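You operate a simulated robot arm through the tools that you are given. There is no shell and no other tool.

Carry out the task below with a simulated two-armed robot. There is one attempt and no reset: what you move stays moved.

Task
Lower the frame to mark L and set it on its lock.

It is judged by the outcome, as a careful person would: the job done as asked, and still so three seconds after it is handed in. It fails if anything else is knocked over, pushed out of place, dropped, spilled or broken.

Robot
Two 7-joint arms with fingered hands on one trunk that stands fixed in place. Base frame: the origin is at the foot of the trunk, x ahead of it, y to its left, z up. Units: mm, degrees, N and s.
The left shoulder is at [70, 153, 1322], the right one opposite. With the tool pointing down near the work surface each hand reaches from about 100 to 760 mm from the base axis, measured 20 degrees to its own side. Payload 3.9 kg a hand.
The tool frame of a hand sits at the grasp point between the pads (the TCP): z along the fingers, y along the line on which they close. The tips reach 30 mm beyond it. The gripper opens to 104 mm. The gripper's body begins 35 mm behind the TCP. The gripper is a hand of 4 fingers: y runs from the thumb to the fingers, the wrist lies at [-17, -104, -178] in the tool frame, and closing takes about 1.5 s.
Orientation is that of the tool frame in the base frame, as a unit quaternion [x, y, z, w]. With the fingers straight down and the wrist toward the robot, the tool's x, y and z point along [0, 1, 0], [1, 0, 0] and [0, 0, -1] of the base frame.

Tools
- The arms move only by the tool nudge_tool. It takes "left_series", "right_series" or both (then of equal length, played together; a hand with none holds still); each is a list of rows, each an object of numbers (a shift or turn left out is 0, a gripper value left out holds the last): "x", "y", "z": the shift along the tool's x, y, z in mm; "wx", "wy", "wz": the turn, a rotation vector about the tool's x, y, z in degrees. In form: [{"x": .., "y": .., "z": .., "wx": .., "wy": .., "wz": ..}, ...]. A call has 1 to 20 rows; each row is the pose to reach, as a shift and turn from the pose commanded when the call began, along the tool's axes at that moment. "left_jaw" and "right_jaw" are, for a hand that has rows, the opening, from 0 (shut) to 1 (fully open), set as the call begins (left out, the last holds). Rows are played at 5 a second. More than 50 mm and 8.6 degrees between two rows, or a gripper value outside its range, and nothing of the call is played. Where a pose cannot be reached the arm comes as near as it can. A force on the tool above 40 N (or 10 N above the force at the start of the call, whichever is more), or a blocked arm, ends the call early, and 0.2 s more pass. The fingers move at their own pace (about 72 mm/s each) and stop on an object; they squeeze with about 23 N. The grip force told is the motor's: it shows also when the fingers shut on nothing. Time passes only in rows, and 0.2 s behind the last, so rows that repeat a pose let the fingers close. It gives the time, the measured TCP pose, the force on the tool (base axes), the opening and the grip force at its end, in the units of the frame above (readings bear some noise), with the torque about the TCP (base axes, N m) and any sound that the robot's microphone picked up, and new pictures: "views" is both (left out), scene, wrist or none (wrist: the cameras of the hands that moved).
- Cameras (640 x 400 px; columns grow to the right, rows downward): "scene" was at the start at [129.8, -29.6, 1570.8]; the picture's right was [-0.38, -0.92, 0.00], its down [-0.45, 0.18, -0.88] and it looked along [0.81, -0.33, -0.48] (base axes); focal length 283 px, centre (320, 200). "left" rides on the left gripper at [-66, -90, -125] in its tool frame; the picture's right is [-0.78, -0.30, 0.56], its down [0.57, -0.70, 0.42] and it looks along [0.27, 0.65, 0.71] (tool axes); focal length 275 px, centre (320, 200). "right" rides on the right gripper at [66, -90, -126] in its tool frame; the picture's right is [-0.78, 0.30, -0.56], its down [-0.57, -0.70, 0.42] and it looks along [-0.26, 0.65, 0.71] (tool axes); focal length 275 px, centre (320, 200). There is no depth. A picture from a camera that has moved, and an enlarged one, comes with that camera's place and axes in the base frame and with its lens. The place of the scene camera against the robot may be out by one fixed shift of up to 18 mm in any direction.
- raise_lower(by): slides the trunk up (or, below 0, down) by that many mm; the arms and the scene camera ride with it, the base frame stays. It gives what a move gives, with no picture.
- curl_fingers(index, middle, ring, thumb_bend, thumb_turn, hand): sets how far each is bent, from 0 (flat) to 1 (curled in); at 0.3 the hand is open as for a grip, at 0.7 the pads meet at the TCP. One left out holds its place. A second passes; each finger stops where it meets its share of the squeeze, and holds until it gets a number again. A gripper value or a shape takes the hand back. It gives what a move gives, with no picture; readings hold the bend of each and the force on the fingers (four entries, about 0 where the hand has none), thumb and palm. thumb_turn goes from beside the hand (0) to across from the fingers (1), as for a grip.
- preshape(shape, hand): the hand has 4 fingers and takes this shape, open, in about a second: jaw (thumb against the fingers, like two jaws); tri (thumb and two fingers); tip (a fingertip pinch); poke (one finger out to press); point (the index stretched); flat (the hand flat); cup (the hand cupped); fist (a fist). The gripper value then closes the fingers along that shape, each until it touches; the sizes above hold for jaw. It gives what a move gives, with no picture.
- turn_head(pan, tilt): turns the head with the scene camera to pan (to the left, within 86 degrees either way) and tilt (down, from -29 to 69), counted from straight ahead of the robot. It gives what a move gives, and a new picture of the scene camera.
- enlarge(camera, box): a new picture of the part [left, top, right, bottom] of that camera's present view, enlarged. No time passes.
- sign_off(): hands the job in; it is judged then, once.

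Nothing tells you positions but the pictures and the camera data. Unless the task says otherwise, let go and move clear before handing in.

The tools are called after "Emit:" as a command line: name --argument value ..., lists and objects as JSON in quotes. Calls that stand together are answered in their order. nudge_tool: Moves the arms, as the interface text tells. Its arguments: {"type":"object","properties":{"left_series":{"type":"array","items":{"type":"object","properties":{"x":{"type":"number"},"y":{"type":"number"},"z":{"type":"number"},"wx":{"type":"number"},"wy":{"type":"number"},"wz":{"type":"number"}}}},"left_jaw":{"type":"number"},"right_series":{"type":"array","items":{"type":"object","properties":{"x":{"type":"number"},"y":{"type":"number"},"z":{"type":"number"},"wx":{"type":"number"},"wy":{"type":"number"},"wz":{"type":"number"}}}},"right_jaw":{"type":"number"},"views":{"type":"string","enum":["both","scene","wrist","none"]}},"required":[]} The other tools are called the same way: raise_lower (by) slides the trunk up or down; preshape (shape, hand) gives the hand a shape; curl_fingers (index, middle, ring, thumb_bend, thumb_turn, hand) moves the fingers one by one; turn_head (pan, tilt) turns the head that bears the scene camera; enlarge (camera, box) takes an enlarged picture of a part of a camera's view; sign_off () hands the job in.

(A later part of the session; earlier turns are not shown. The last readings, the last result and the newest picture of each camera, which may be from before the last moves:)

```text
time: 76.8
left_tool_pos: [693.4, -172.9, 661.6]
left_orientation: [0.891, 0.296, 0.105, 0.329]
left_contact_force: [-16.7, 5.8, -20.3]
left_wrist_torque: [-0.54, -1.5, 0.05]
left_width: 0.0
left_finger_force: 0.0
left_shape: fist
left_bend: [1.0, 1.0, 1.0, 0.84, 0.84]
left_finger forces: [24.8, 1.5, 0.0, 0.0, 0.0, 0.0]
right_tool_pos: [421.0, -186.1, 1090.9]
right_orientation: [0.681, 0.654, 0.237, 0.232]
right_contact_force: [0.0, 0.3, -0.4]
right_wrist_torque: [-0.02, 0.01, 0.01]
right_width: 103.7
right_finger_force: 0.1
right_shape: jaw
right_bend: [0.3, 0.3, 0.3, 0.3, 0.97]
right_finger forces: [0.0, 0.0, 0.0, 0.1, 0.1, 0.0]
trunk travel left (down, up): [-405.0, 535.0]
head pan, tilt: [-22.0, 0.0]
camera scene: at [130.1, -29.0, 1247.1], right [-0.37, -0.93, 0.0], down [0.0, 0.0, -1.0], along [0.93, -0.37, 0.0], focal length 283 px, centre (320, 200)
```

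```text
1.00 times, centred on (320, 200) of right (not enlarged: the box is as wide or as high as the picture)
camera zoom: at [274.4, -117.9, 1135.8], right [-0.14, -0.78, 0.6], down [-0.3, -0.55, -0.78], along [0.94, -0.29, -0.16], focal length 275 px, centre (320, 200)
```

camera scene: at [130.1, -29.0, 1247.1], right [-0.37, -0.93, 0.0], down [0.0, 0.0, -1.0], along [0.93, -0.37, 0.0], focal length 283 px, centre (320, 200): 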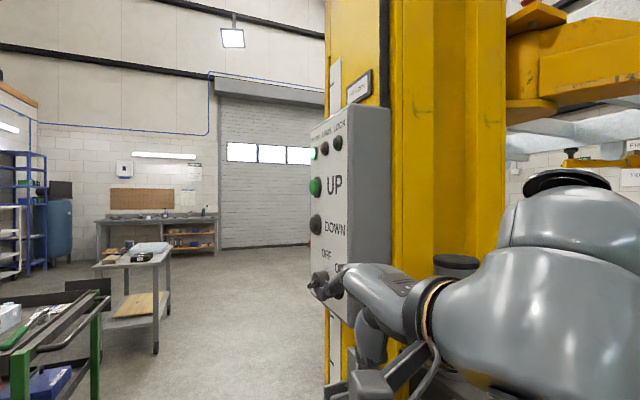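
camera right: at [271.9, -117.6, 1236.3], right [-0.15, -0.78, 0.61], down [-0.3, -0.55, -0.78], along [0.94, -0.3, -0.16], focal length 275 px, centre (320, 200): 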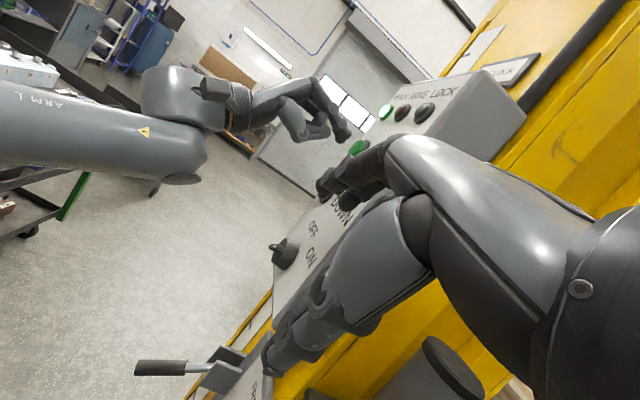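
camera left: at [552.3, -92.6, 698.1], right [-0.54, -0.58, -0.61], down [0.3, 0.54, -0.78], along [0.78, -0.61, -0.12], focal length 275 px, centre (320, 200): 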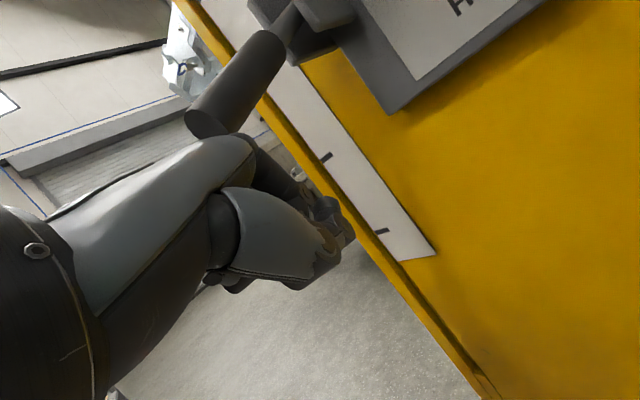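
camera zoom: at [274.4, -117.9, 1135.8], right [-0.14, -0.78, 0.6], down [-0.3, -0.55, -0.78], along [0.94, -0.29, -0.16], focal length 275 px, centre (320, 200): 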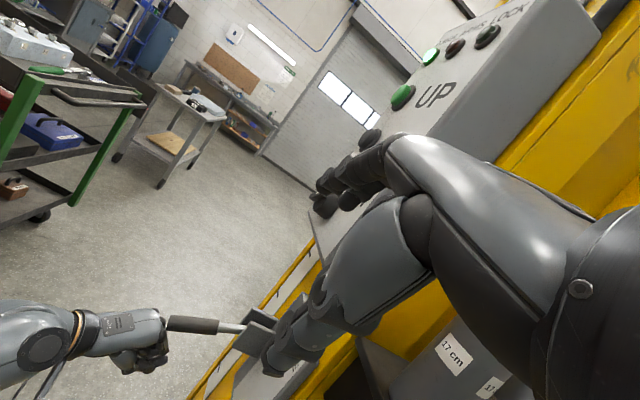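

Still OFF LOCK; the lever stops hard after ~5°, so perhaps the catch needs more lift clearance. I'll ease the left hand off the lever a little, and set the right hand (palm down, ring finger straight) for pressing the buttons sideways, which I need anyway.

Emit:
nudge_tool --left_series '[{"y": -7, "z": 7}, {"y": -14, "z": 14}, {"y": -17, "z": 18}]' --views "none"

Emit:
curl_fingers --hand "right" --index 1 --middle 1 --ring 0 --thumb_bend 1

Emit:
enlarge --camera "right" --box '[0, 0, 640, 400]'

Emit:
enlarge --camera "scene" --box '[240, 200, 480, 400]'

```text
time: 77.6
left_tool_pos: [693.7, -174.3, 641.0]
left_orientation: [0.89, 0.296, 0.107, 0.331]
left_contact_force: [-0.6, -0.6, 0.1]
left_wrist_torque: [0.02, 0.04, 0.04]
left_width: 0.0
left_finger_force: 0.1
left_shape: fist
left_bend: [1.0, 1.0, 1.0, 0.84, 0.84]
left_finger forces: [0.0, 0.1, 0.0, 0.1, 0.0, 0.0]
right_tool_pos: [418.5, -187.3, 1091.3]
right_orientation: [0.68, 0.654, 0.237, 0.232]
right_contact_force: [-0.3, 0.6, -0.1]
right_wrist_torque: [0.03, -0.05, -0.01]
right_width: 104.0
right_finger_force: 0.0
right_shape: jaw
right_bend: [0.3, 0.3, 0.3, 0.3, 0.97]
right_finger forces: [0.0, 0.1, 0.0, 0.1, 0.0, 0.1]
trunk travel left (down, up): [-405.0, 535.0]
head pan, tilt: [-22.0, 0.0]
```

```text
time: 78.6
left_tool_pos: [692.9, -173.1, 638.8]
left_orientation: [0.89, 0.296, 0.106, 0.33]
left_contact_force: [-0.1, -1.2, -0.1]
left_wrist_torque: [-0.01, 0.04, 0.01]
left_width: 0.0
left_finger_force: 0.2
left_shape: fist
left_bend: [1.0, 1.0, 1.0, 0.84, 0.84]
left_finger forces: [0.1, 0.0, 0.1, 0.0, 0.1, 0.1]
right_tool_pos: [419.0, -186.4, 1091.6]
right_orientation: [0.68, 0.653, 0.238, 0.231]
right_contact_force: [0.0, -0.3, -0.6]
right_wrist_torque: [-0.03, -0.02, 0.01]
right_width: 3.8
right_finger_force: 0.0
right_shape: fingers
right_bend: [0.82, 1.0, 0.0, 0.96, 0.97]
right_finger forces: [0.0, 0.0, 0.0, 0.1, 0.0, 0.0]
trunk travel left (down, up): [-405.0, 535.0]
head pan, tilt: [-22.0, 0.0]
```

```text
1.00 times, centred on (320, 200) of right (not enlarged: the box is as wide or as high as the picture)
camera zoom: at [273.6, -117.9, 1136.2], right [-0.14, -0.78, 0.6], down [-0.3, -0.55, -0.78], along [0.94, -0.29, -0.16], focal length 275 px, centre (320, 200)
```

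zoom: 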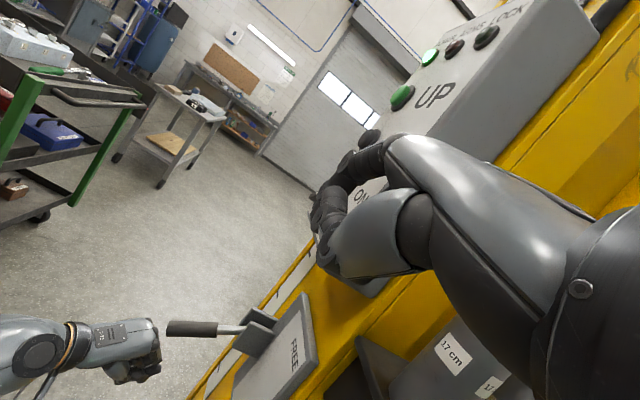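

```text
2.00 times, centred on (360, 300) of scene
camera zoom: at [129.2, -29.0, 1247.4], right [-0.37, -0.93, 0.0], down [0.0, 0.0, -1.0], along [0.93, -0.37, 0.0], focal length 566 px, centre (240, 0)
```

zoom: 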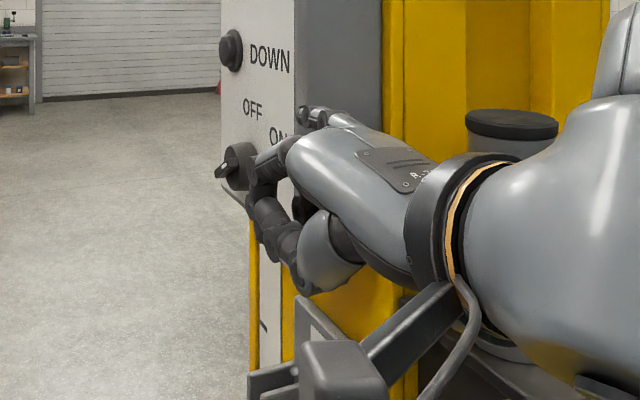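

Right ring finger is extended. I'll move the right hand up and over, in front of the UP button with clearance.

Emit:
nudge_tool --right_series '[{"x": 26, "y": 17, "z": -23}, {"x": 52, "y": 35, "z": -47}, {"x": 78, "y": 52, "z": -70}, {"x": 76, "y": 85, "z": -51, "wx": 0, "wy": -1.9, "wz": 2.3}, {"x": 74, "y": 118, "z": -31, "wx": -0.1, "wy": -3.8, "wz": 4.7}, {"x": 73, "y": 151, "z": -12, "wx": -0.2, "wy": -5.6, "wz": 7}, {"x": 71, "y": 184, "z": 7, "wx": -0.2, "wy": -7.5, "wz": 9.4}, {"x": 69, "y": 216, "z": 26, "wx": -0.3, "wy": -9.4, "wz": 11.7}, {"x": 69, "y": 216, "z": 26, "wx": -0.3, "wy": -9.4, "wz": 11.7}]' --views "both"

Emit:
enlarge --camera "scene" --box '[260, 100, 460, 280]'

```text
time: 80.6
left_tool_pos: [693.9, -173.0, 640.7]
left_orientation: [0.889, 0.297, 0.106, 0.331]
left_contact_force: [-0.1, 0.6, 0.3]
left_wrist_torque: [-0.02, 0.0, 0.01]
left_width: 0.3
left_finger_force: 0.1
left_shape: fist
left_bend: [1.0, 1.0, 1.0, 0.84, 0.84]
left_finger forces: [0.1, 0.1, 0.0, 0.1, 0.1, 0.0]
right_tool_pos: [599.6, -169.9, 1208.0]
right_orientation: [0.76, 0.56, 0.205, 0.261]
right_contact_force: [0.5, -0.2, -0.1]
right_wrist_torque: [-0.05, 0.01, 0.0]
right_width: 1.5
right_finger_force: 0.0
right_shape: fingers
right_bend: [0.88, 1.0, 0.0, 1.0, 0.97]
right_finger forces: [0.1, 0.1, 0.0, 0.0, 0.0, 0.1]
right hand out of reach, approached as far as the arm can: row 7, 8, 9
trunk travel left (down, up): [-405.0, 535.0]
head pan, tilt: [-22.0, 0.0]
camera scene: at [128.5, -26.8, 1247.6], right [-0.37, -0.93, 0.0], down [0.0, 0.0, -1.0], along [0.93, -0.37, 0.0], focal length 283 px, centre (320, 200)
camera right: at [477.8, -65.5, 1252.0], right [-0.34, -0.72, 0.61], down [-0.43, -0.45, -0.78], along [0.83, -0.53, -0.16], focal length 275 px, centre (320, 200)
```

scene: 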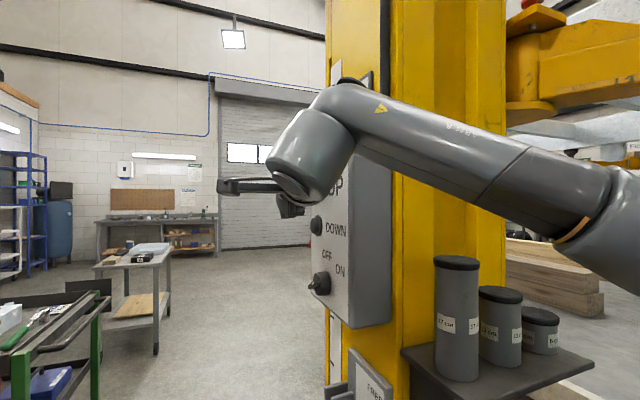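
right: 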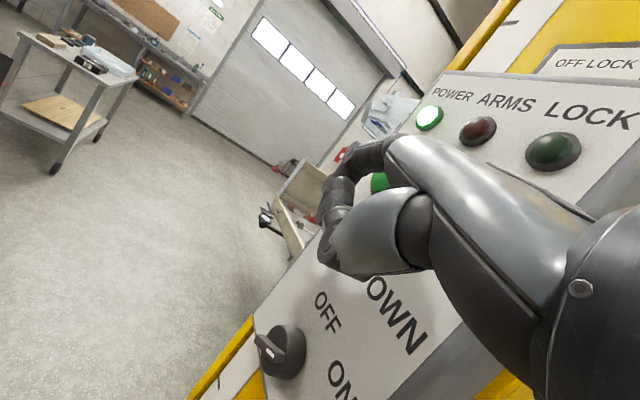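

```text
2.22 times, centred on (360, 190) of scene
camera zoom: at [128.5, -26.8, 1247.6], right [-0.37, -0.93, 0.0], down [0.0, 0.0, -1.0], along [0.93, -0.37, 0.0], focal length 629 px, centre (231, 222)
```

zoom: 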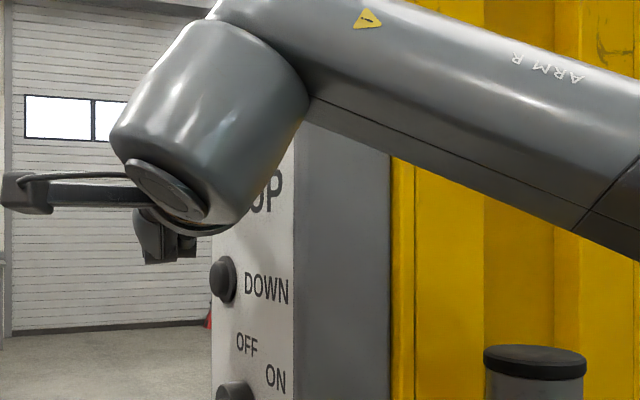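

Emit:
enlarge --camera "right" --box '[300, 100, 480, 240]'

Emit:
enlarge --camera "left" --box '[0, 0, 640, 400]'

```text
2.86 times, centred on (390, 170) of right
camera zoom: at [477.8, -65.5, 1252.0], right [-0.34, -0.72, 0.61], down [-0.43, -0.45, -0.78], along [0.83, -0.53, -0.16], focal length 786 px, centre (120, 286)
```

zoom: 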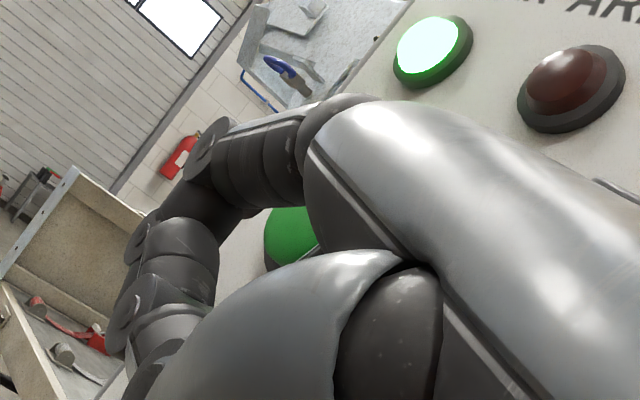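

```text
1.00 times, centred on (320, 200) of left (not enlarged: the box is as wide or as high as the picture)
camera zoom: at [550.5, -90.6, 677.1], right [-0.54, -0.58, -0.61], down [0.3, 0.54, -0.78], along [0.78, -0.61, -0.12], focal length 275 px, centre (320, 200)
```

zoom: 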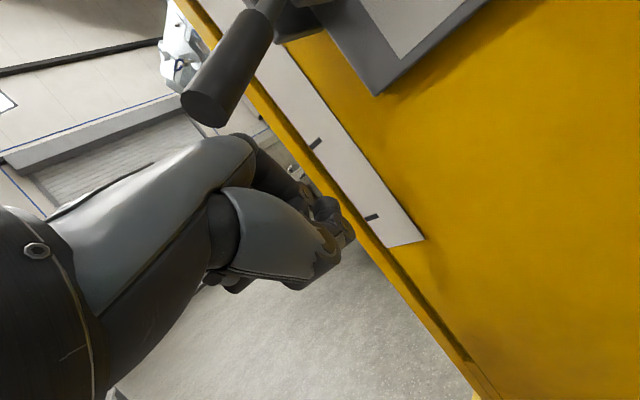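

Emit:
enlarge --camera "right" --box '[400, 0, 640, 140]'

Emit:
turn_head --pan 15 --tilt 10

```text
2.67 times, centred on (520, 70) of right
camera zoom: at [477.8, -65.5, 1252.0], right [-0.34, -0.72, 0.61], down [-0.43, -0.45, -0.78], along [0.83, -0.53, -0.16], focal length 734 px, centre (-213, 547)
```

zoom: 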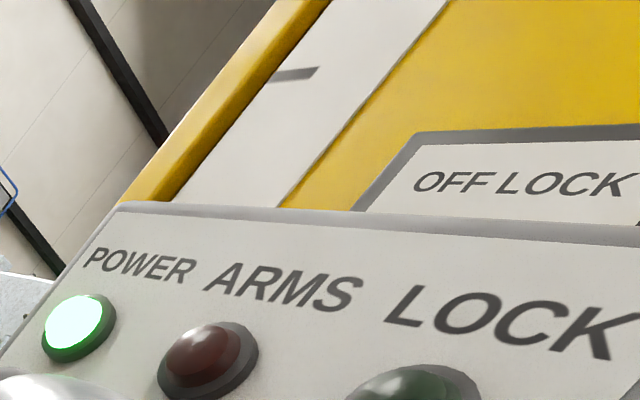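

```text
time: 81.6
left_tool_pos: [693.4, -173.4, 640.1]
left_orientation: [0.89, 0.296, 0.106, 0.331]
left_contact_force: [0.0, 0.7, -0.7]
left_wrist_torque: [0.0, 0.03, 0.0]
left_width: 0.0
left_finger_force: 0.0
left_shape: fist
left_bend: [1.0, 1.0, 1.0, 0.84, 0.84]
left_finger forces: [0.0, 0.1, 0.0, 0.0, 0.0, 0.1]
right_tool_pos: [599.2, -171.9, 1207.1]
right_orientation: [0.761, 0.559, 0.204, 0.259]
right_contact_force: [-0.5, 0.2, 0.2]
right_wrist_torque: [-0.01, -0.01, -0.04]
right_width: 1.1
right_finger_force: 0.0
right_shape: fingers
right_bend: [0.88, 1.0, 0.0, 1.0, 0.97]
right_finger forces: [0.0, 0.0, 0.1, 0.0, 0.0, 0.0]
trunk travel left (down, up): [-405.0, 535.0]
head pan, tilt: [15.0, 10.0]
camera scene: at [135.6, 28.7, 1231.4], right [0.26, -0.97, 0.0], down [-0.17, -0.04, -0.98], along [0.95, 0.25, -0.17], focal length 283 px, centre (320, 200)
```

scene: 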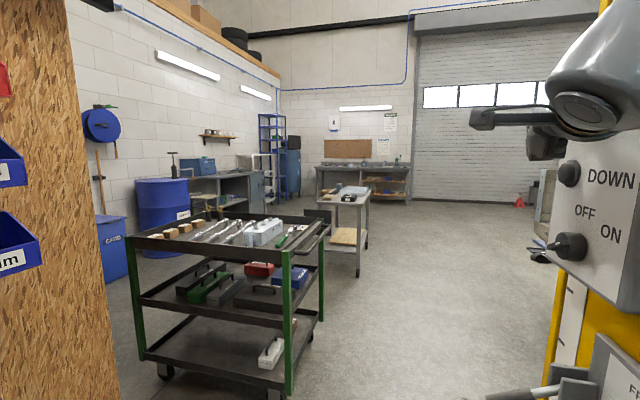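

I can't see the ring finger from any camera in this pose. Better: use the poke shape with the hand rolled so the middle fingertip leads to the panel and is visible. I'll back off first and reshape the right hand.

Emit:
nudge_tool --right_series '[{"x": -4, "y": -24, "z": -19}, {"x": -8, "y": -47, "z": -38}, {"x": -8, "y": -47, "z": -38}]' --views "none"

Emit:
preshape --shape "poke" --hand "right"

Emit:
nudge_tool --right_series '[{"wx": -2.2, "wy": -5.6, "wz": -4.5}, {"wx": -4.3, "wy": -11.2, "wz": -9.1}, {"wx": -6.5, "wy": -16.7, "wz": -13.6}, {"wx": -8.7, "wy": -22.3, "wz": -18.1}, {"wx": -10.8, "wy": -27.9, "wz": -22.7}, {"wx": -13, "wy": -33.5, "wz": -27.2}, {"wx": -13, "wy": -33.5, "wz": -27.2}]' --views "both"

```text
time: 82.4
left_tool_pos: [692.7, -173.1, 638.9]
left_orientation: [0.89, 0.296, 0.106, 0.33]
left_contact_force: [0.1, -0.2, -0.6]
left_wrist_torque: [0.01, 0.0, 0.04]
left_width: 0.0
left_finger_force: 0.0
left_shape: fist
left_bend: [1.0, 1.0, 1.0, 0.84, 0.84]
left_finger forces: [0.0, 0.0, 0.0, 0.0, 0.0, 0.1]
right_tool_pos: [542.7, -163.7, 1205.0]
right_orientation: [0.76, 0.56, 0.205, 0.259]
right_contact_force: [-0.5, -1.1, -1.2]
right_wrist_torque: [0.01, 0.0, 0.01]
right_width: 1.3
right_finger_force: 0.0
right_shape: fingers
right_bend: [0.88, 1.0, 0.0, 1.0, 0.97]
right_finger forces: [0.0, 0.0, 0.0, 0.1, 0.0, 0.0]
trunk travel left (down, up): [-405.0, 535.0]
head pan, tilt: [15.0, 10.0]
```

```text
time: 83.3
left_tool_pos: [693.9, -173.3, 639.8]
left_orientation: [0.89, 0.296, 0.106, 0.33]
left_contact_force: [-0.3, 0.0, 0.7]
left_wrist_torque: [0.01, 0.04, 0.02]
left_width: 0.0
left_finger_force: 0.0
left_shape: fist
left_bend: [1.0, 1.0, 1.0, 0.84, 0.84]
left_finger forces: [0.0, 0.0, 0.1, 0.1, 0.1, 0.1]
right_tool_pos: [541.9, -163.4, 1204.9]
right_orientation: [0.76, 0.559, 0.204, 0.26]
right_contact_force: [0.8, -0.3, 0.5]
right_wrist_torque: [0.01, 0.01, 0.01]
right_width: 0.0
right_finger_force: 0.2
right_shape: poke
right_bend: [0.7, 0.7, 0.99, 1.0, 1.0]
right_finger forces: [0.1, 0.0, 0.0, 0.0, 0.0, 0.0]
trunk travel left (down, up): [-405.0, 535.0]
head pan, tilt: [15.0, 10.0]
```

```text
time: 84.9
left_tool_pos: [692.8, -173.3, 639.9]
left_orientation: [0.89, 0.297, 0.107, 0.33]
left_contact_force: [0.0, 0.5, -0.4]
left_wrist_torque: [0.01, -0.01, 0.01]
left_width: 0.0
left_finger_force: 0.0
left_shape: fist
left_bend: [1.0, 1.0, 1.0, 0.84, 0.84]
left_finger forces: [0.0, 0.1, 0.1, 0.1, 0.0, 0.1]
right_tool_pos: [542.1, -163.7, 1204.5]
right_orientation: [0.602, 0.595, -0.026, 0.532]
right_contact_force: [-0.5, -1.2, -0.3]
right_wrist_torque: [0.0, -0.02, 0.0]
right_width: 0.0
right_finger_force: 0.0
right_shape: poke
right_bend: [0.7, 0.7, 0.99, 1.0, 1.0]
right_finger forces: [0.1, 0.1, 0.1, 0.0, 0.0, 0.0]
trunk travel left (down, up): [-405.0, 535.0]
head pan, tilt: [15.0, 10.0]
camera scene: at [135.5, 28.8, 1231.4], right [0.26, -0.97, 0.0], down [-0.17, -0.04, -0.98], along [0.95, 0.25, -0.17], focal length 283 px, centre (320, 200)
camera right: at [419.8, -60.9, 1161.9], right [-0.34, -0.08, 0.94], down [-0.43, -0.87, -0.23], along [0.84, -0.48, 0.26], focal length 275 px, centre (320, 200)
```

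scene: 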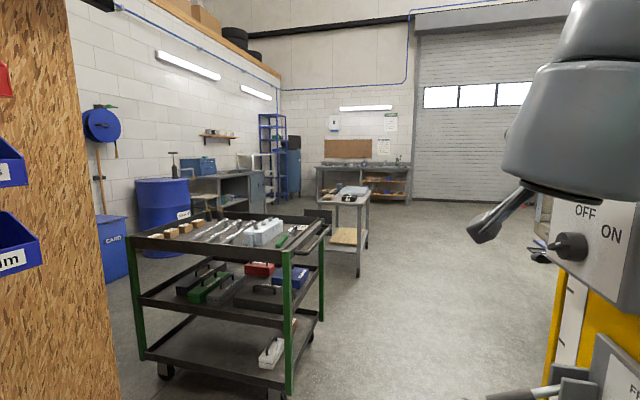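
right: 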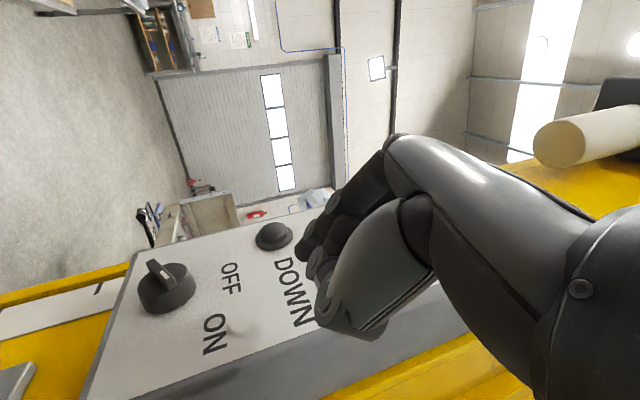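

The right camera now sees the DOWN button and the poke fingertips clearly. Moving to just in front of UP.

Emit:
nudge_tool --right_series '[{"x": -6, "y": 34, "z": 12}, {"x": -11, "y": 68, "z": 27}, {"x": -17, "y": 102, "z": 42}, {"x": -22, "y": 137, "z": 61}, {"x": -22, "y": 137, "z": 61}]' --views "wrist"

Emit:
turn_head --pan -22 --tilt 0

```text
time: 86.1
left_tool_pos: [694.2, -173.4, 637.3]
left_orientation: [0.89, 0.296, 0.106, 0.33]
left_contact_force: [0.5, 0.1, 0.0]
left_wrist_torque: [-0.02, 0.02, -0.01]
left_width: 0.1
left_finger_force: 0.1
left_shape: fist
left_bend: [1.0, 1.0, 1.0, 0.84, 0.84]
left_finger forces: [0.0, 0.0, 0.0, 0.0, 0.0, 0.1]
right_tool_pos: [626.2, -218.7, 1228.0]
right_orientation: [0.602, 0.597, -0.026, 0.53]
right_contact_force: [0.8, -0.6, -0.9]
right_wrist_torque: [0.03, 0.0, 0.01]
right_width: 0.0
right_finger_force: 0.1
right_shape: poke
right_bend: [0.7, 0.7, 0.99, 1.0, 1.0]
right_finger forces: [0.0, 0.1, 0.1, 0.1, 0.1, 0.0]
right hand out of reach, approached as far as the arm can: row 1, 2, 3, 4, 5
trunk travel left (down, up): [-405.0, 535.0]
head pan, tilt: [15.0, 10.0]
camera right: at [503.6, -114.5, 1184.7], right [-0.34, -0.08, 0.94], down [-0.43, -0.87, -0.23], along [0.84, -0.48, 0.26], focal length 275 px, centre (320, 200)
```

right: 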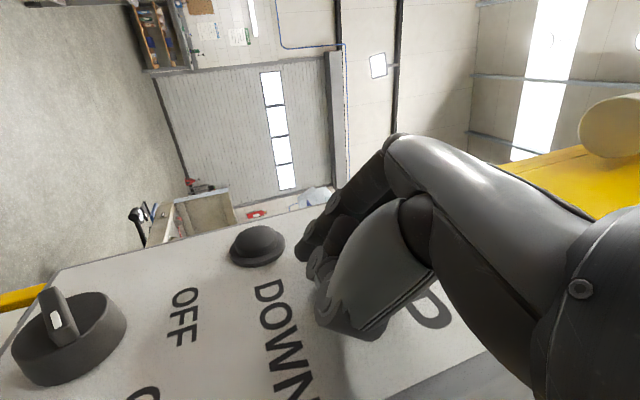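

```text
time: 87.2
left_tool_pos: [692.5, -173.5, 640.5]
left_orientation: [0.89, 0.296, 0.106, 0.33]
left_contact_force: [-0.4, 0.5, 0.0]
left_wrist_torque: [0.0, -0.03, 0.02]
left_width: 0.0
left_finger_force: 0.1
left_shape: fist
left_bend: [1.0, 1.0, 1.0, 0.84, 0.84]
left_finger forces: [0.1, 0.0, 0.1, 0.1, 0.0, 0.0]
right_tool_pos: [623.5, -218.0, 1228.6]
right_orientation: [0.601, 0.596, -0.025, 0.531]
right_contact_force: [0.9, 0.4, -0.7]
right_wrist_torque: [0.01, -0.03, 0.02]
right_width: 0.0
right_finger_force: 0.1
right_shape: poke
right_bend: [0.7, 0.7, 0.99, 1.0, 1.0]
right_finger forces: [0.0, 0.0, 0.0, 0.0, 0.0, 0.0]
trunk travel left (down, up): [-405.0, 535.0]
head pan, tilt: [-22.0, 0.0]
camera scene: at [129.2, -28.8, 1247.4], right [-0.37, -0.93, 0.0], down [0.0, 0.0, -1.0], along [0.93, -0.37, 0.0], focal length 283 px, centre (320, 200)
```

scene: 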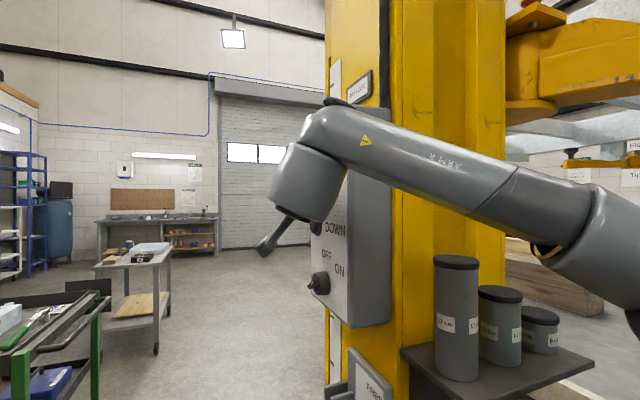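

At this trunk height the right arm can't get that high. I'll pull both hands clear, then raise the trunk 100 mm.

Emit:
nudge_tool --left_series '[{"x": 14, "y": -29, "z": -20}, {"x": 28, "y": -58, "z": -41}, {"x": 42, "y": -87, "z": -62}, {"x": 42, "y": -87, "z": -62}]' --right_series '[{"x": 10, "y": 0, "z": -20}, {"x": 18, "y": -8, "z": -40}, {"x": 23, "y": -16, "z": -58}, {"x": 23, "y": -16, "z": -58}]' --views "none"

Emit:
raise_lower --by 100

Emit:
enlarge --camera "right" --box '[0, 0, 640, 400]'

Emit:
turn_head --pan -22 --tilt 20

```text
time: 88.2
left_tool_pos: [662.7, -60.8, 630.9]
left_orientation: [0.89, 0.296, 0.106, 0.331]
left_contact_force: [0.0, -0.3, 0.2]
left_wrist_torque: [0.01, -0.01, 0.0]
left_width: 0.0
left_finger_force: 0.1
left_shape: fist
left_bend: [1.0, 1.0, 1.0, 0.84, 0.84]
left_finger forces: [0.0, 0.0, 0.0, 0.0, 0.0, 0.0]
right_tool_pos: [592.1, -192.1, 1229.9]
right_orientation: [0.603, 0.596, -0.024, 0.531]
right_contact_force: [0.5, 0.2, 0.6]
right_wrist_torque: [-0.01, 0.02, -0.02]
right_width: 0.0
right_finger_force: 0.1
right_shape: poke
right_bend: [0.7, 0.7, 0.99, 1.0, 1.0]
right_finger forces: [0.1, 0.0, 0.1, 0.0, 0.0, 0.0]
right hand out of reach, approached as far as the arm can: row 1, 2, 3, 4
trunk travel left (down, up): [-405.0, 535.0]
head pan, tilt: [-22.0, 0.0]
```

```text
time: 89.5
left_tool_pos: [664.0, -61.5, 731.2]
left_orientation: [0.89, 0.296, 0.106, 0.331]
left_contact_force: [-0.3, -0.5, 0.1]
left_wrist_torque: [0.02, 0.0, -0.02]
left_width: 0.0
left_finger_force: 0.0
left_shape: fist
left_bend: [1.0, 1.0, 1.0, 0.84, 0.84]
left_finger forces: [0.0, 0.0, 0.0, 0.1, 0.0, 0.0]
right_tool_pos: [591.8, -190.8, 1330.7]
right_orientation: [0.602, 0.595, -0.026, 0.531]
right_contact_force: [-0.7, -0.6, -0.4]
right_wrist_torque: [-0.01, 0.0, 0.02]
right_width: 0.0
right_finger_force: 0.2
right_shape: poke
right_bend: [0.7, 0.7, 0.99, 1.0, 1.0]
right_finger forces: [0.1, 0.1, 0.0, 0.0, 0.1, 0.1]
trunk travel left (down, up): [-505.0, 435.0]
head pan, tilt: [-22.0, 0.0]
```

```text
1.00 times, centred on (320, 200) of right (not enlarged: the box is as wide or as high as the picture)
camera zoom: at [469.5, -87.1, 1287.8], right [-0.34, -0.08, 0.94], down [-0.43, -0.87, -0.23], along [0.84, -0.48, 0.26], focal length 275 px, centre (320, 200)
```

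zoom: 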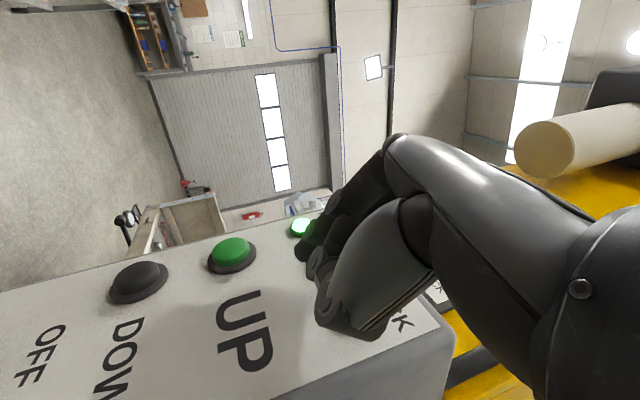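

```text
time: 90.3
left_tool_pos: [663.7, -61.0, 732.1]
left_orientation: [0.89, 0.296, 0.106, 0.331]
left_contact_force: [-0.4, -1.0, -0.5]
left_wrist_torque: [-0.03, -0.01, 0.01]
left_width: 0.0
left_finger_force: 0.2
left_shape: fist
left_bend: [1.0, 1.0, 1.0, 0.84, 0.84]
left_finger forces: [0.0, 0.1, 0.0, 0.0, 0.0, 0.1]
right_tool_pos: [592.2, -190.5, 1331.0]
right_orientation: [0.602, 0.596, -0.026, 0.531]
right_contact_force: [0.2, -1.0, 0.1]
right_wrist_torque: [-0.02, 0.03, 0.0]
right_width: 0.0
right_finger_force: 0.1
right_shape: poke
right_bend: [0.7, 0.7, 0.99, 1.0, 1.0]
right_finger forces: [0.1, 0.0, 0.1, 0.0, 0.0, 0.0]
trunk travel left (down, up): [-505.0, 435.0]
head pan, tilt: [-22.0, 20.0]
camera scene: at [132.1, -30.0, 1315.2], right [-0.37, -0.93, 0.0], down [-0.32, 0.13, -0.94], along [0.87, -0.35, -0.34], focal length 283 px, centre (320, 200)
```

scene: 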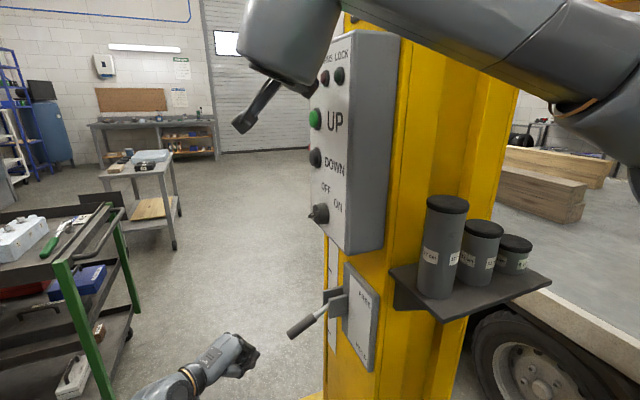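

Emit:
nudge_tool --right_series '[{"x": 22, "y": 10, "z": 23}, {"x": 44, "y": 20, "z": 45}, {"x": 65, "y": 29, "z": 68}, {"x": 65, "y": 29, "z": 68}]' --views "both"

Emit:
enlarge --camera "right" --box '[200, 160, 400, 320]'

```text
time: 91.3
left_tool_pos: [662.5, -61.6, 731.9]
left_orientation: [0.89, 0.296, 0.106, 0.33]
left_contact_force: [0.7, 0.2, 0.2]
left_wrist_torque: [0.01, -0.02, 0.01]
left_width: 0.0
left_finger_force: 0.0
left_shape: fist
left_bend: [1.0, 1.0, 1.0, 0.84, 0.84]
left_finger forces: [0.0, 0.0, 0.0, 0.0, 0.0, 0.1]
right_tool_pos: [639.5, -223.1, 1301.5]
right_orientation: [0.602, 0.596, -0.025, 0.531]
right_contact_force: [0.1, 3.5, 0.7]
right_wrist_torque: [0.0, -0.04, 0.0]
right_width: 0.0
right_finger_force: 0.0
right_shape: poke
right_bend: [0.7, 0.7, 0.99, 1.0, 1.0]
right_finger forces: [0.1, 2.4, 0.1, 0.1, 0.1, 0.0]
right hand out of reach, approached as far as the arm can: row 1, 2, 3, 4
trunk travel left (down, up): [-505.0, 435.0]
head pan, tilt: [-22.0, 20.0]
camera scene: at [131.9, -29.5, 1315.2], right [-0.37, -0.93, 0.0], down [-0.32, 0.13, -0.94], along [0.87, -0.35, -0.34], focal length 283 px, centre (320, 200)
camera right: at [518.5, -119.2, 1259.4], right [-0.34, -0.08, 0.94], down [-0.43, -0.87, -0.23], along [0.84, -0.48, 0.26], focal length 275 px, centre (320, 200)
```

scene: 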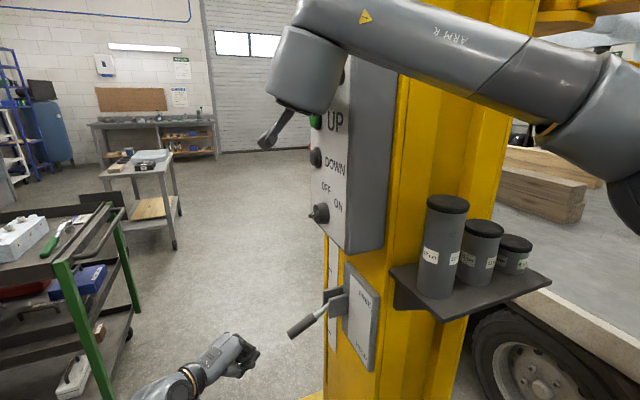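
right: 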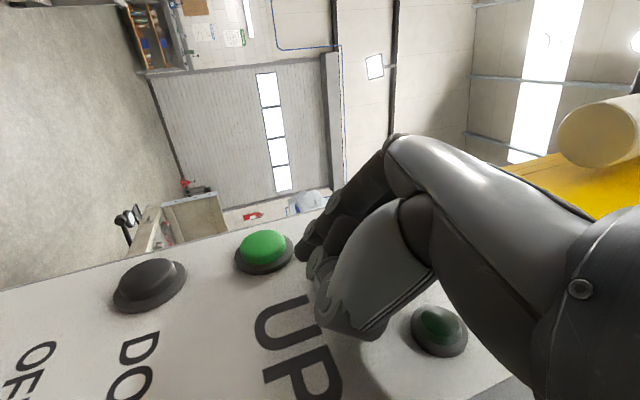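

```text
2.50 times, centred on (300, 240) of right
camera zoom: at [518.5, -119.2, 1259.4], right [-0.34, -0.08, 0.94], down [-0.43, -0.87, -0.23], along [0.84, -0.48, 0.26], focal length 688 px, centre (370, 100)
```

zoom: 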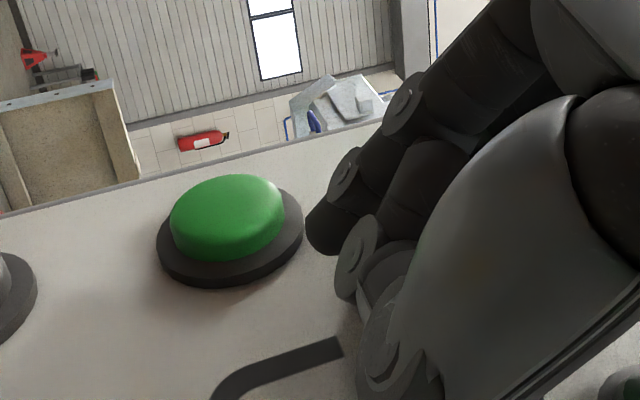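

The wrist is at its bend limit; turning the hand 15° less toward the panel should help. Retreat slightly and rotate.

Emit:
nudge_tool --right_series '[{"x": 12, "y": 5, "z": -12}, {"x": 24, "y": 10, "z": -24, "wx": -5, "wy": 4.6, "wz": -3.2}, {"x": 24, "y": 10, "z": -24, "wx": -10, "wy": 9.2, "wz": -6.5}, {"x": 24, "y": 10, "z": -24, "wx": -10, "wy": 9.2, "wz": -6.5}]' --views "none"

```text
time: 92.3
left_tool_pos: [663.5, -60.7, 731.1]
left_orientation: [0.89, 0.296, 0.106, 0.331]
left_contact_force: [0.5, 0.0, -0.1]
left_wrist_torque: [0.0, -0.02, -0.02]
left_width: 0.1
left_finger_force: 0.1
left_shape: fist
left_bend: [1.0, 1.0, 1.0, 0.84, 0.84]
left_finger forces: [0.0, 0.0, 0.0, 0.0, 0.0, 0.0]
right_tool_pos: [642.1, -189.8, 1304.7]
right_orientation: [0.519, 0.669, 0.044, 0.53]
right_contact_force: [-0.2, 1.0, -0.1]
right_wrist_torque: [0.03, 0.0, -0.03]
right_width: 0.1
right_finger_force: 0.1
right_shape: poke
right_bend: [0.7, 0.7, 0.99, 1.0, 1.0]
right_finger forces: [0.0, 0.1, 0.0, 0.0, 0.0, 0.0]
right hand out of reach, approached as far as the arm can: row 1
trunk travel left (down, up): [-505.0, 435.0]
head pan, tilt: [-22.0, 20.0]
```

Emit:
nudge_tool --right_series '[{"x": 12, "y": 1, "z": 16}, {"x": 24, "y": 2, "z": 32}, {"x": 24, "y": 2, "z": 32}]' --views "wrist"

Emit:
enlarge --camera "right" --box '[200, 160, 400, 320]'

```text
time: 93.1
left_tool_pos: [663.7, -60.4, 731.1]
left_orientation: [0.89, 0.296, 0.106, 0.33]
left_contact_force: [-0.3, 0.0, 0.1]
left_wrist_torque: [0.02, -0.02, 0.03]
left_width: 0.2
left_finger_force: 0.0
left_shape: fist
left_bend: [1.0, 1.0, 1.0, 0.84, 0.84]
left_finger forces: [0.0, 0.0, 0.0, 0.1, 0.0, 0.0]
right_tool_pos: [669.9, -187.6, 1275.3]
right_orientation: [0.519, 0.669, 0.044, 0.529]
right_contact_force: [0.7, -0.1, 0.6]
right_wrist_torque: [-0.01, -0.02, 0.0]
right_width: 0.2
right_finger_force: 0.0
right_shape: poke
right_bend: [0.7, 0.7, 0.99, 1.0, 1.0]
right_finger forces: [0.0, 0.0, 0.1, 0.0, 0.1, 0.0]
trunk travel left (down, up): [-505.0, 435.0]
head pan, tilt: [-22.0, 20.0]
camera right: at [523.6, -119.1, 1232.3], right [-0.31, -0.17, 0.94], down [-0.19, -0.95, -0.23], along [0.93, -0.25, 0.26], focal length 275 px, centre (320, 200)
```

right: 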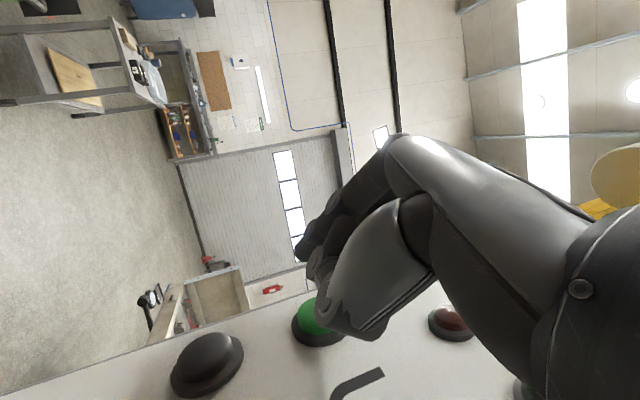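

```text
2.50 times, centred on (300, 240) of right
camera zoom: at [523.6, -119.1, 1232.3], right [-0.31, -0.17, 0.94], down [-0.19, -0.95, -0.23], along [0.93, -0.25, 0.26], focal length 688 px, centre (370, 100)
```

zoom: 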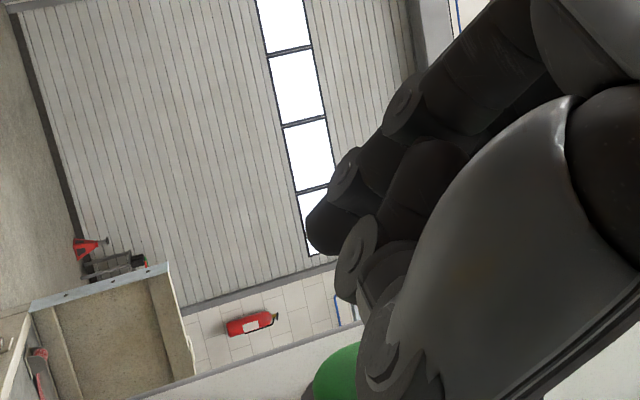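

Lined up. Approach UP and press it — this time holding longer for more lift.

Emit:
nudge_tool --right_series '[{"x": -8.9, "y": -5.5, "z": 5.9}, {"x": -17.8, "y": -11, "z": 11.8}, {"x": -21.5, "y": -13.3, "z": 14.2}, {"x": -24.5, "y": -15.1, "z": 16.2}]' --views "wrist"

```text
time: 94.1
left_tool_pos: [662.8, -60.4, 731.9]
left_orientation: [0.89, 0.297, 0.106, 0.33]
left_contact_force: [0.6, -0.7, 0.0]
left_wrist_torque: [0.0, -0.01, 0.01]
left_width: 0.0
left_finger_force: 0.0
left_shape: fist
left_bend: [1.0, 1.0, 1.0, 0.84, 0.84]
left_finger forces: [0.0, 0.0, 0.1, 0.0, 0.0, 0.1]
right_tool_pos: [670.7, -219.4, 1277.4]
right_orientation: [0.518, 0.67, 0.046, 0.53]
right_contact_force: [0.5, 3.0, 0.2]
right_wrist_torque: [0.01, 0.01, 0.03]
right_width: 0.0
right_finger_force: 0.0
right_shape: poke
right_bend: [0.7, 0.7, 0.99, 1.0, 1.0]
right_finger forces: [0.0, 3.2, 0.1, 0.0, 0.0, 0.0]
trunk travel left (down, up): [-505.0, 435.0]
head pan, tilt: [-22.0, 20.0]
camera right: at [525.3, -151.0, 1234.7], right [-0.31, -0.17, 0.94], down [-0.19, -0.95, -0.23], along [0.93, -0.25, 0.26], focal length 275 px, centre (320, 200)
```

right: 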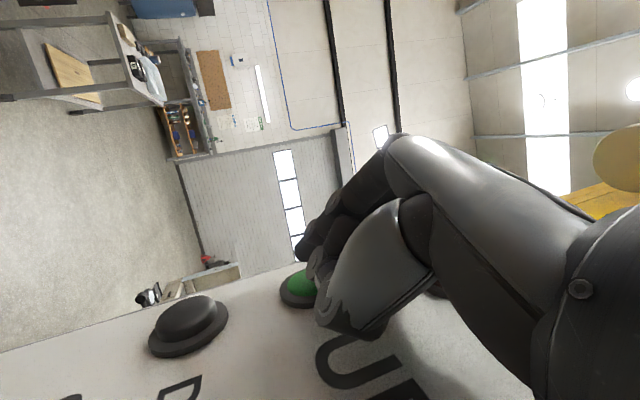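

Emit:
nudge_tool --right_series '[{"x": -3, "y": -1.8, "z": 2}, {"x": -3, "y": -1.8, "z": 2}, {"x": -3, "y": -1.8, "z": 2}]' --views "both"

Emit:
enlarge --camera "scene" --box '[290, 0, 410, 90]'

```text
time: 94.9
left_tool_pos: [664.4, -59.8, 731.7]
left_orientation: [0.889, 0.297, 0.106, 0.332]
left_contact_force: [-0.2, 0.2, -0.3]
left_wrist_torque: [0.01, -0.02, 0.02]
left_width: 0.3
left_finger_force: 0.0
left_shape: fist
left_bend: [1.0, 1.0, 1.0, 0.84, 0.84]
left_finger forces: [0.0, 0.0, 0.1, 0.0, 0.0, 0.0]
right_tool_pos: [669.7, -221.5, 1277.3]
right_orientation: [0.518, 0.669, 0.043, 0.531]
right_contact_force: [-0.4, 9.6, -0.1]
right_wrist_torque: [0.05, 0.02, 0.17]
right_width: 0.1
right_finger_force: 0.1
right_shape: poke
right_bend: [0.7, 0.7, 0.99, 1.0, 1.0]
right_finger forces: [0.0, 8.8, 0.1, 0.1, 0.0, 0.0]
trunk travel left (down, up): [-505.0, 435.0]
head pan, tilt: [-22.0, 20.0]
camera scene: at [132.1, -27.2, 1315.2], right [-0.37, -0.93, 0.0], down [-0.32, 0.13, -0.94], along [0.87, -0.35, -0.34], focal length 283 px, centre (320, 200)
camera right: at [525.0, -152.9, 1234.5], right [-0.31, -0.17, 0.94], down [-0.19, -0.95, -0.23], along [0.93, -0.25, 0.26], focal length 275 px, centre (320, 200)
```

scene: 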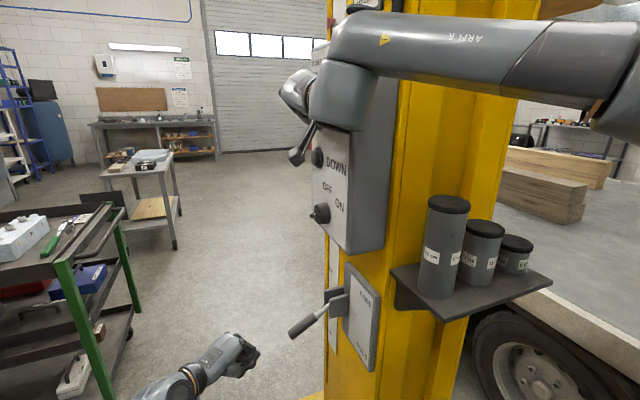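
right: 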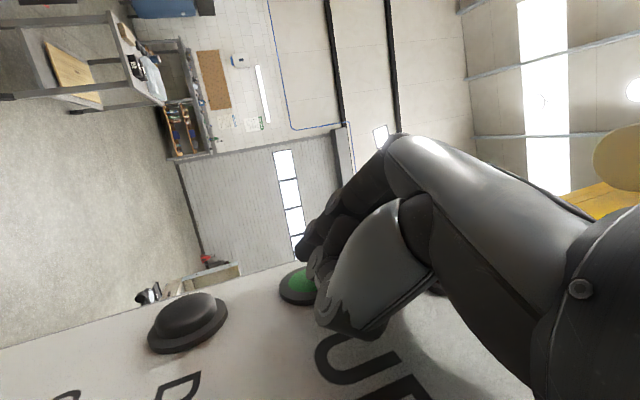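

```text
4.44 times, centred on (350, 45) of scene
camera zoom: at [132.1, -27.2, 1315.2], right [-0.37, -0.93, 0.0], down [-0.32, 0.13, -0.94], along [0.87, -0.35, -0.34], focal length 1258 px, centre (187, 889)
```

zoom: 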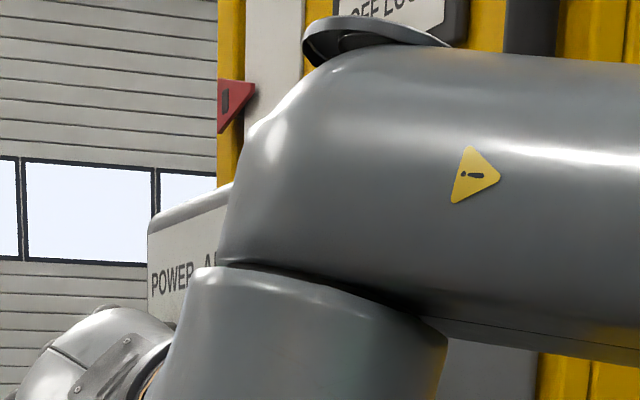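

The pointer is rising fast (now ≈45 mm above V). Release UP now.

Emit:
nudge_tool --right_series '[{"x": 11, "y": 7, "z": -7.4}, {"x": 22, "y": 14, "z": -15}, {"x": 22, "y": 14, "z": -15}]' --views "both"

Emit:
enlarge --camera "scene" --box '[290, 0, 410, 90]'

```text
time: 95.7
left_tool_pos: [663.0, -61.8, 730.7]
left_orientation: [0.89, 0.296, 0.106, 0.329]
left_contact_force: [-0.1, -0.6, 0.2]
left_wrist_torque: [-0.01, 0.01, 0.02]
left_width: 0.0
left_finger_force: 0.0
left_shape: fist
left_bend: [1.0, 1.0, 1.0, 0.84, 0.84]
left_finger forces: [0.0, 0.1, 0.1, 0.0, 0.0, 0.0]
right_tool_pos: [670.0, -194.1, 1276.4]
right_orientation: [0.52, 0.669, 0.044, 0.53]
right_contact_force: [-0.4, -0.3, 0.0]
right_wrist_torque: [0.01, 0.01, 0.01]
right_width: 0.0
right_finger_force: 0.1
right_shape: poke
right_bend: [0.7, 0.7, 0.99, 1.0, 1.0]
right_finger forces: [0.1, 0.0, 0.0, 0.0, 0.0, 0.0]
trunk travel left (down, up): [-505.0, 435.0]
head pan, tilt: [-22.0, 20.0]
camera scene: at [132.0, -30.5, 1315.1], right [-0.38, -0.93, 0.0], down [-0.32, 0.13, -0.94], along [0.87, -0.35, -0.34], focal length 283 px, centre (320, 200)
camera right: at [525.0, -127.0, 1234.3], right [-0.31, -0.17, 0.94], down [-0.19, -0.95, -0.23], along [0.93, -0.25, 0.26], focal length 275 px, centre (320, 200)
```

scene: 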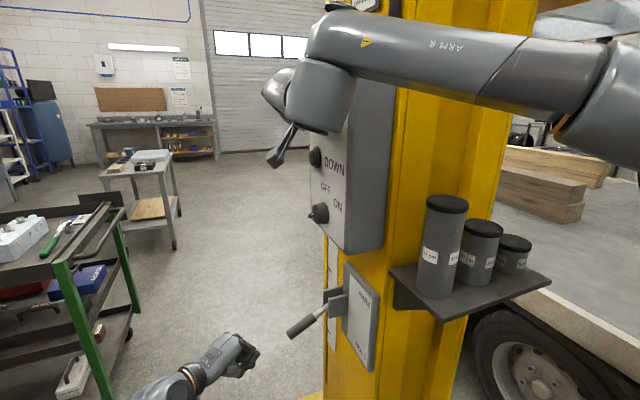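
right: 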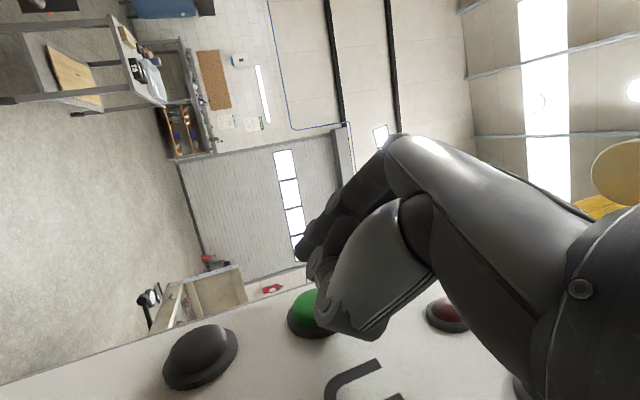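

```text
4.44 times, centred on (350, 45) of scene
camera zoom: at [132.0, -30.5, 1315.1], right [-0.38, -0.93, 0.0], down [-0.32, 0.13, -0.94], along [0.87, -0.35, -0.34], focal length 1258 px, centre (187, 889)
```

zoom: 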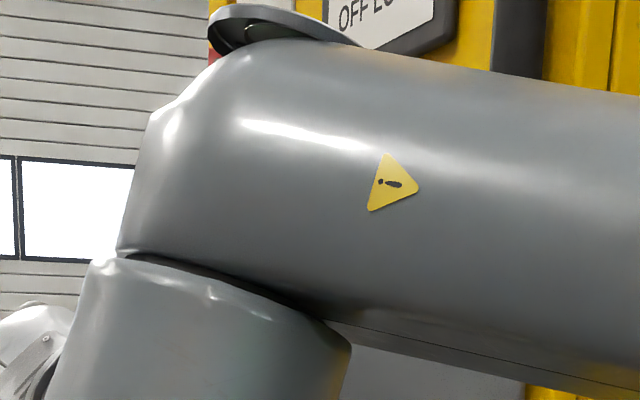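

Good: roughly 70 mm above V and holding. Now move the right fingertip in front of DOWN (without touching).

Emit:
nudge_tool --right_series '[{"x": 19, "y": -15, "z": 11}, {"x": 38, "y": -30, "z": 22}, {"x": 56, "y": -45, "z": 34}, {"x": 56, "y": -45, "z": 34}]' --views "both"

Emit:
enlarge --camera "scene" --box '[290, 0, 410, 90]'

```text
time: 96.7
left_tool_pos: [663.6, -60.0, 731.4]
left_orientation: [0.89, 0.296, 0.106, 0.33]
left_contact_force: [0.8, 0.4, 0.7]
left_wrist_torque: [0.02, 0.0, 0.0]
left_width: 0.0
left_finger_force: 0.1
left_shape: fist
left_bend: [1.0, 1.0, 1.0, 0.84, 0.84]
left_finger forces: [0.0, 0.0, 0.1, 0.0, 0.0, 0.1]
right_tool_pos: [670.7, -189.6, 1199.0]
right_orientation: [0.519, 0.669, 0.045, 0.531]
right_contact_force: [-0.6, 0.3, 0.0]
right_wrist_torque: [-0.01, 0.05, 0.03]
right_width: 0.0
right_finger_force: 0.0
right_shape: poke
right_bend: [0.7, 0.7, 0.99, 1.0, 1.0]
right_finger forces: [0.1, 0.0, 0.0, 0.0, 0.1, 0.0]
trunk travel left (down, up): [-505.0, 435.0]
head pan, tilt: [-22.0, 20.0]
camera scene: at [131.8, -29.9, 1315.2], right [-0.37, -0.93, 0.0], down [-0.32, 0.13, -0.94], along [0.87, -0.35, -0.34], focal length 283 px, centre (320, 200)
camera right: at [526.0, -121.2, 1156.7], right [-0.31, -0.17, 0.94], down [-0.19, -0.95, -0.23], along [0.93, -0.25, 0.26], focal length 275 px, centre (320, 200)
```

scene: 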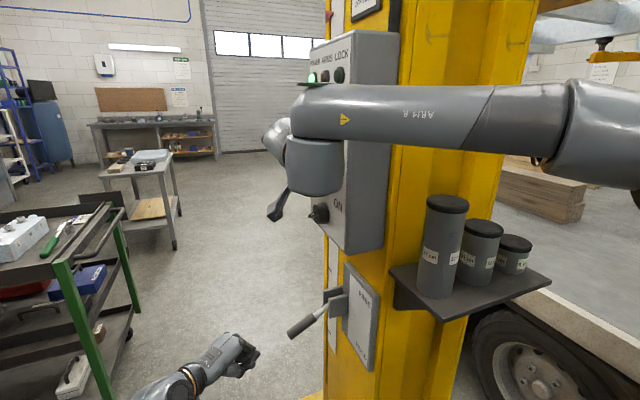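
right: 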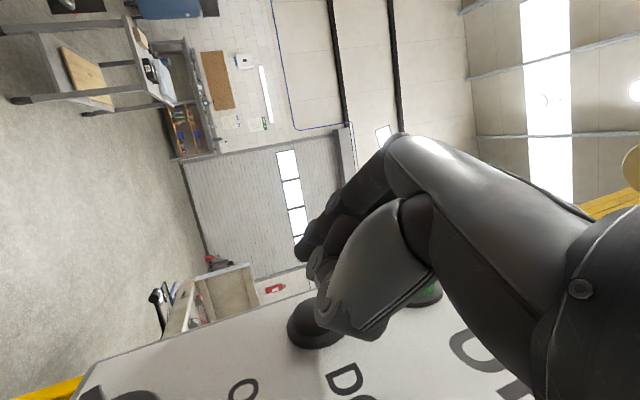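

```text
4.44 times, centred on (350, 45) of scene
camera zoom: at [131.8, -29.9, 1315.2], right [-0.37, -0.93, 0.0], down [-0.32, 0.13, -0.94], along [0.87, -0.35, -0.34], focal length 1258 px, centre (187, 889)
```

zoom: 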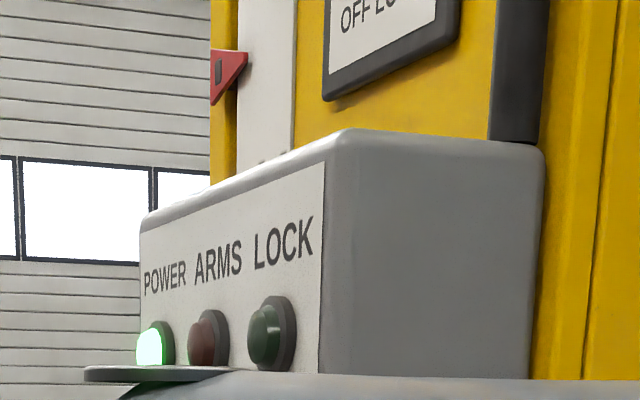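

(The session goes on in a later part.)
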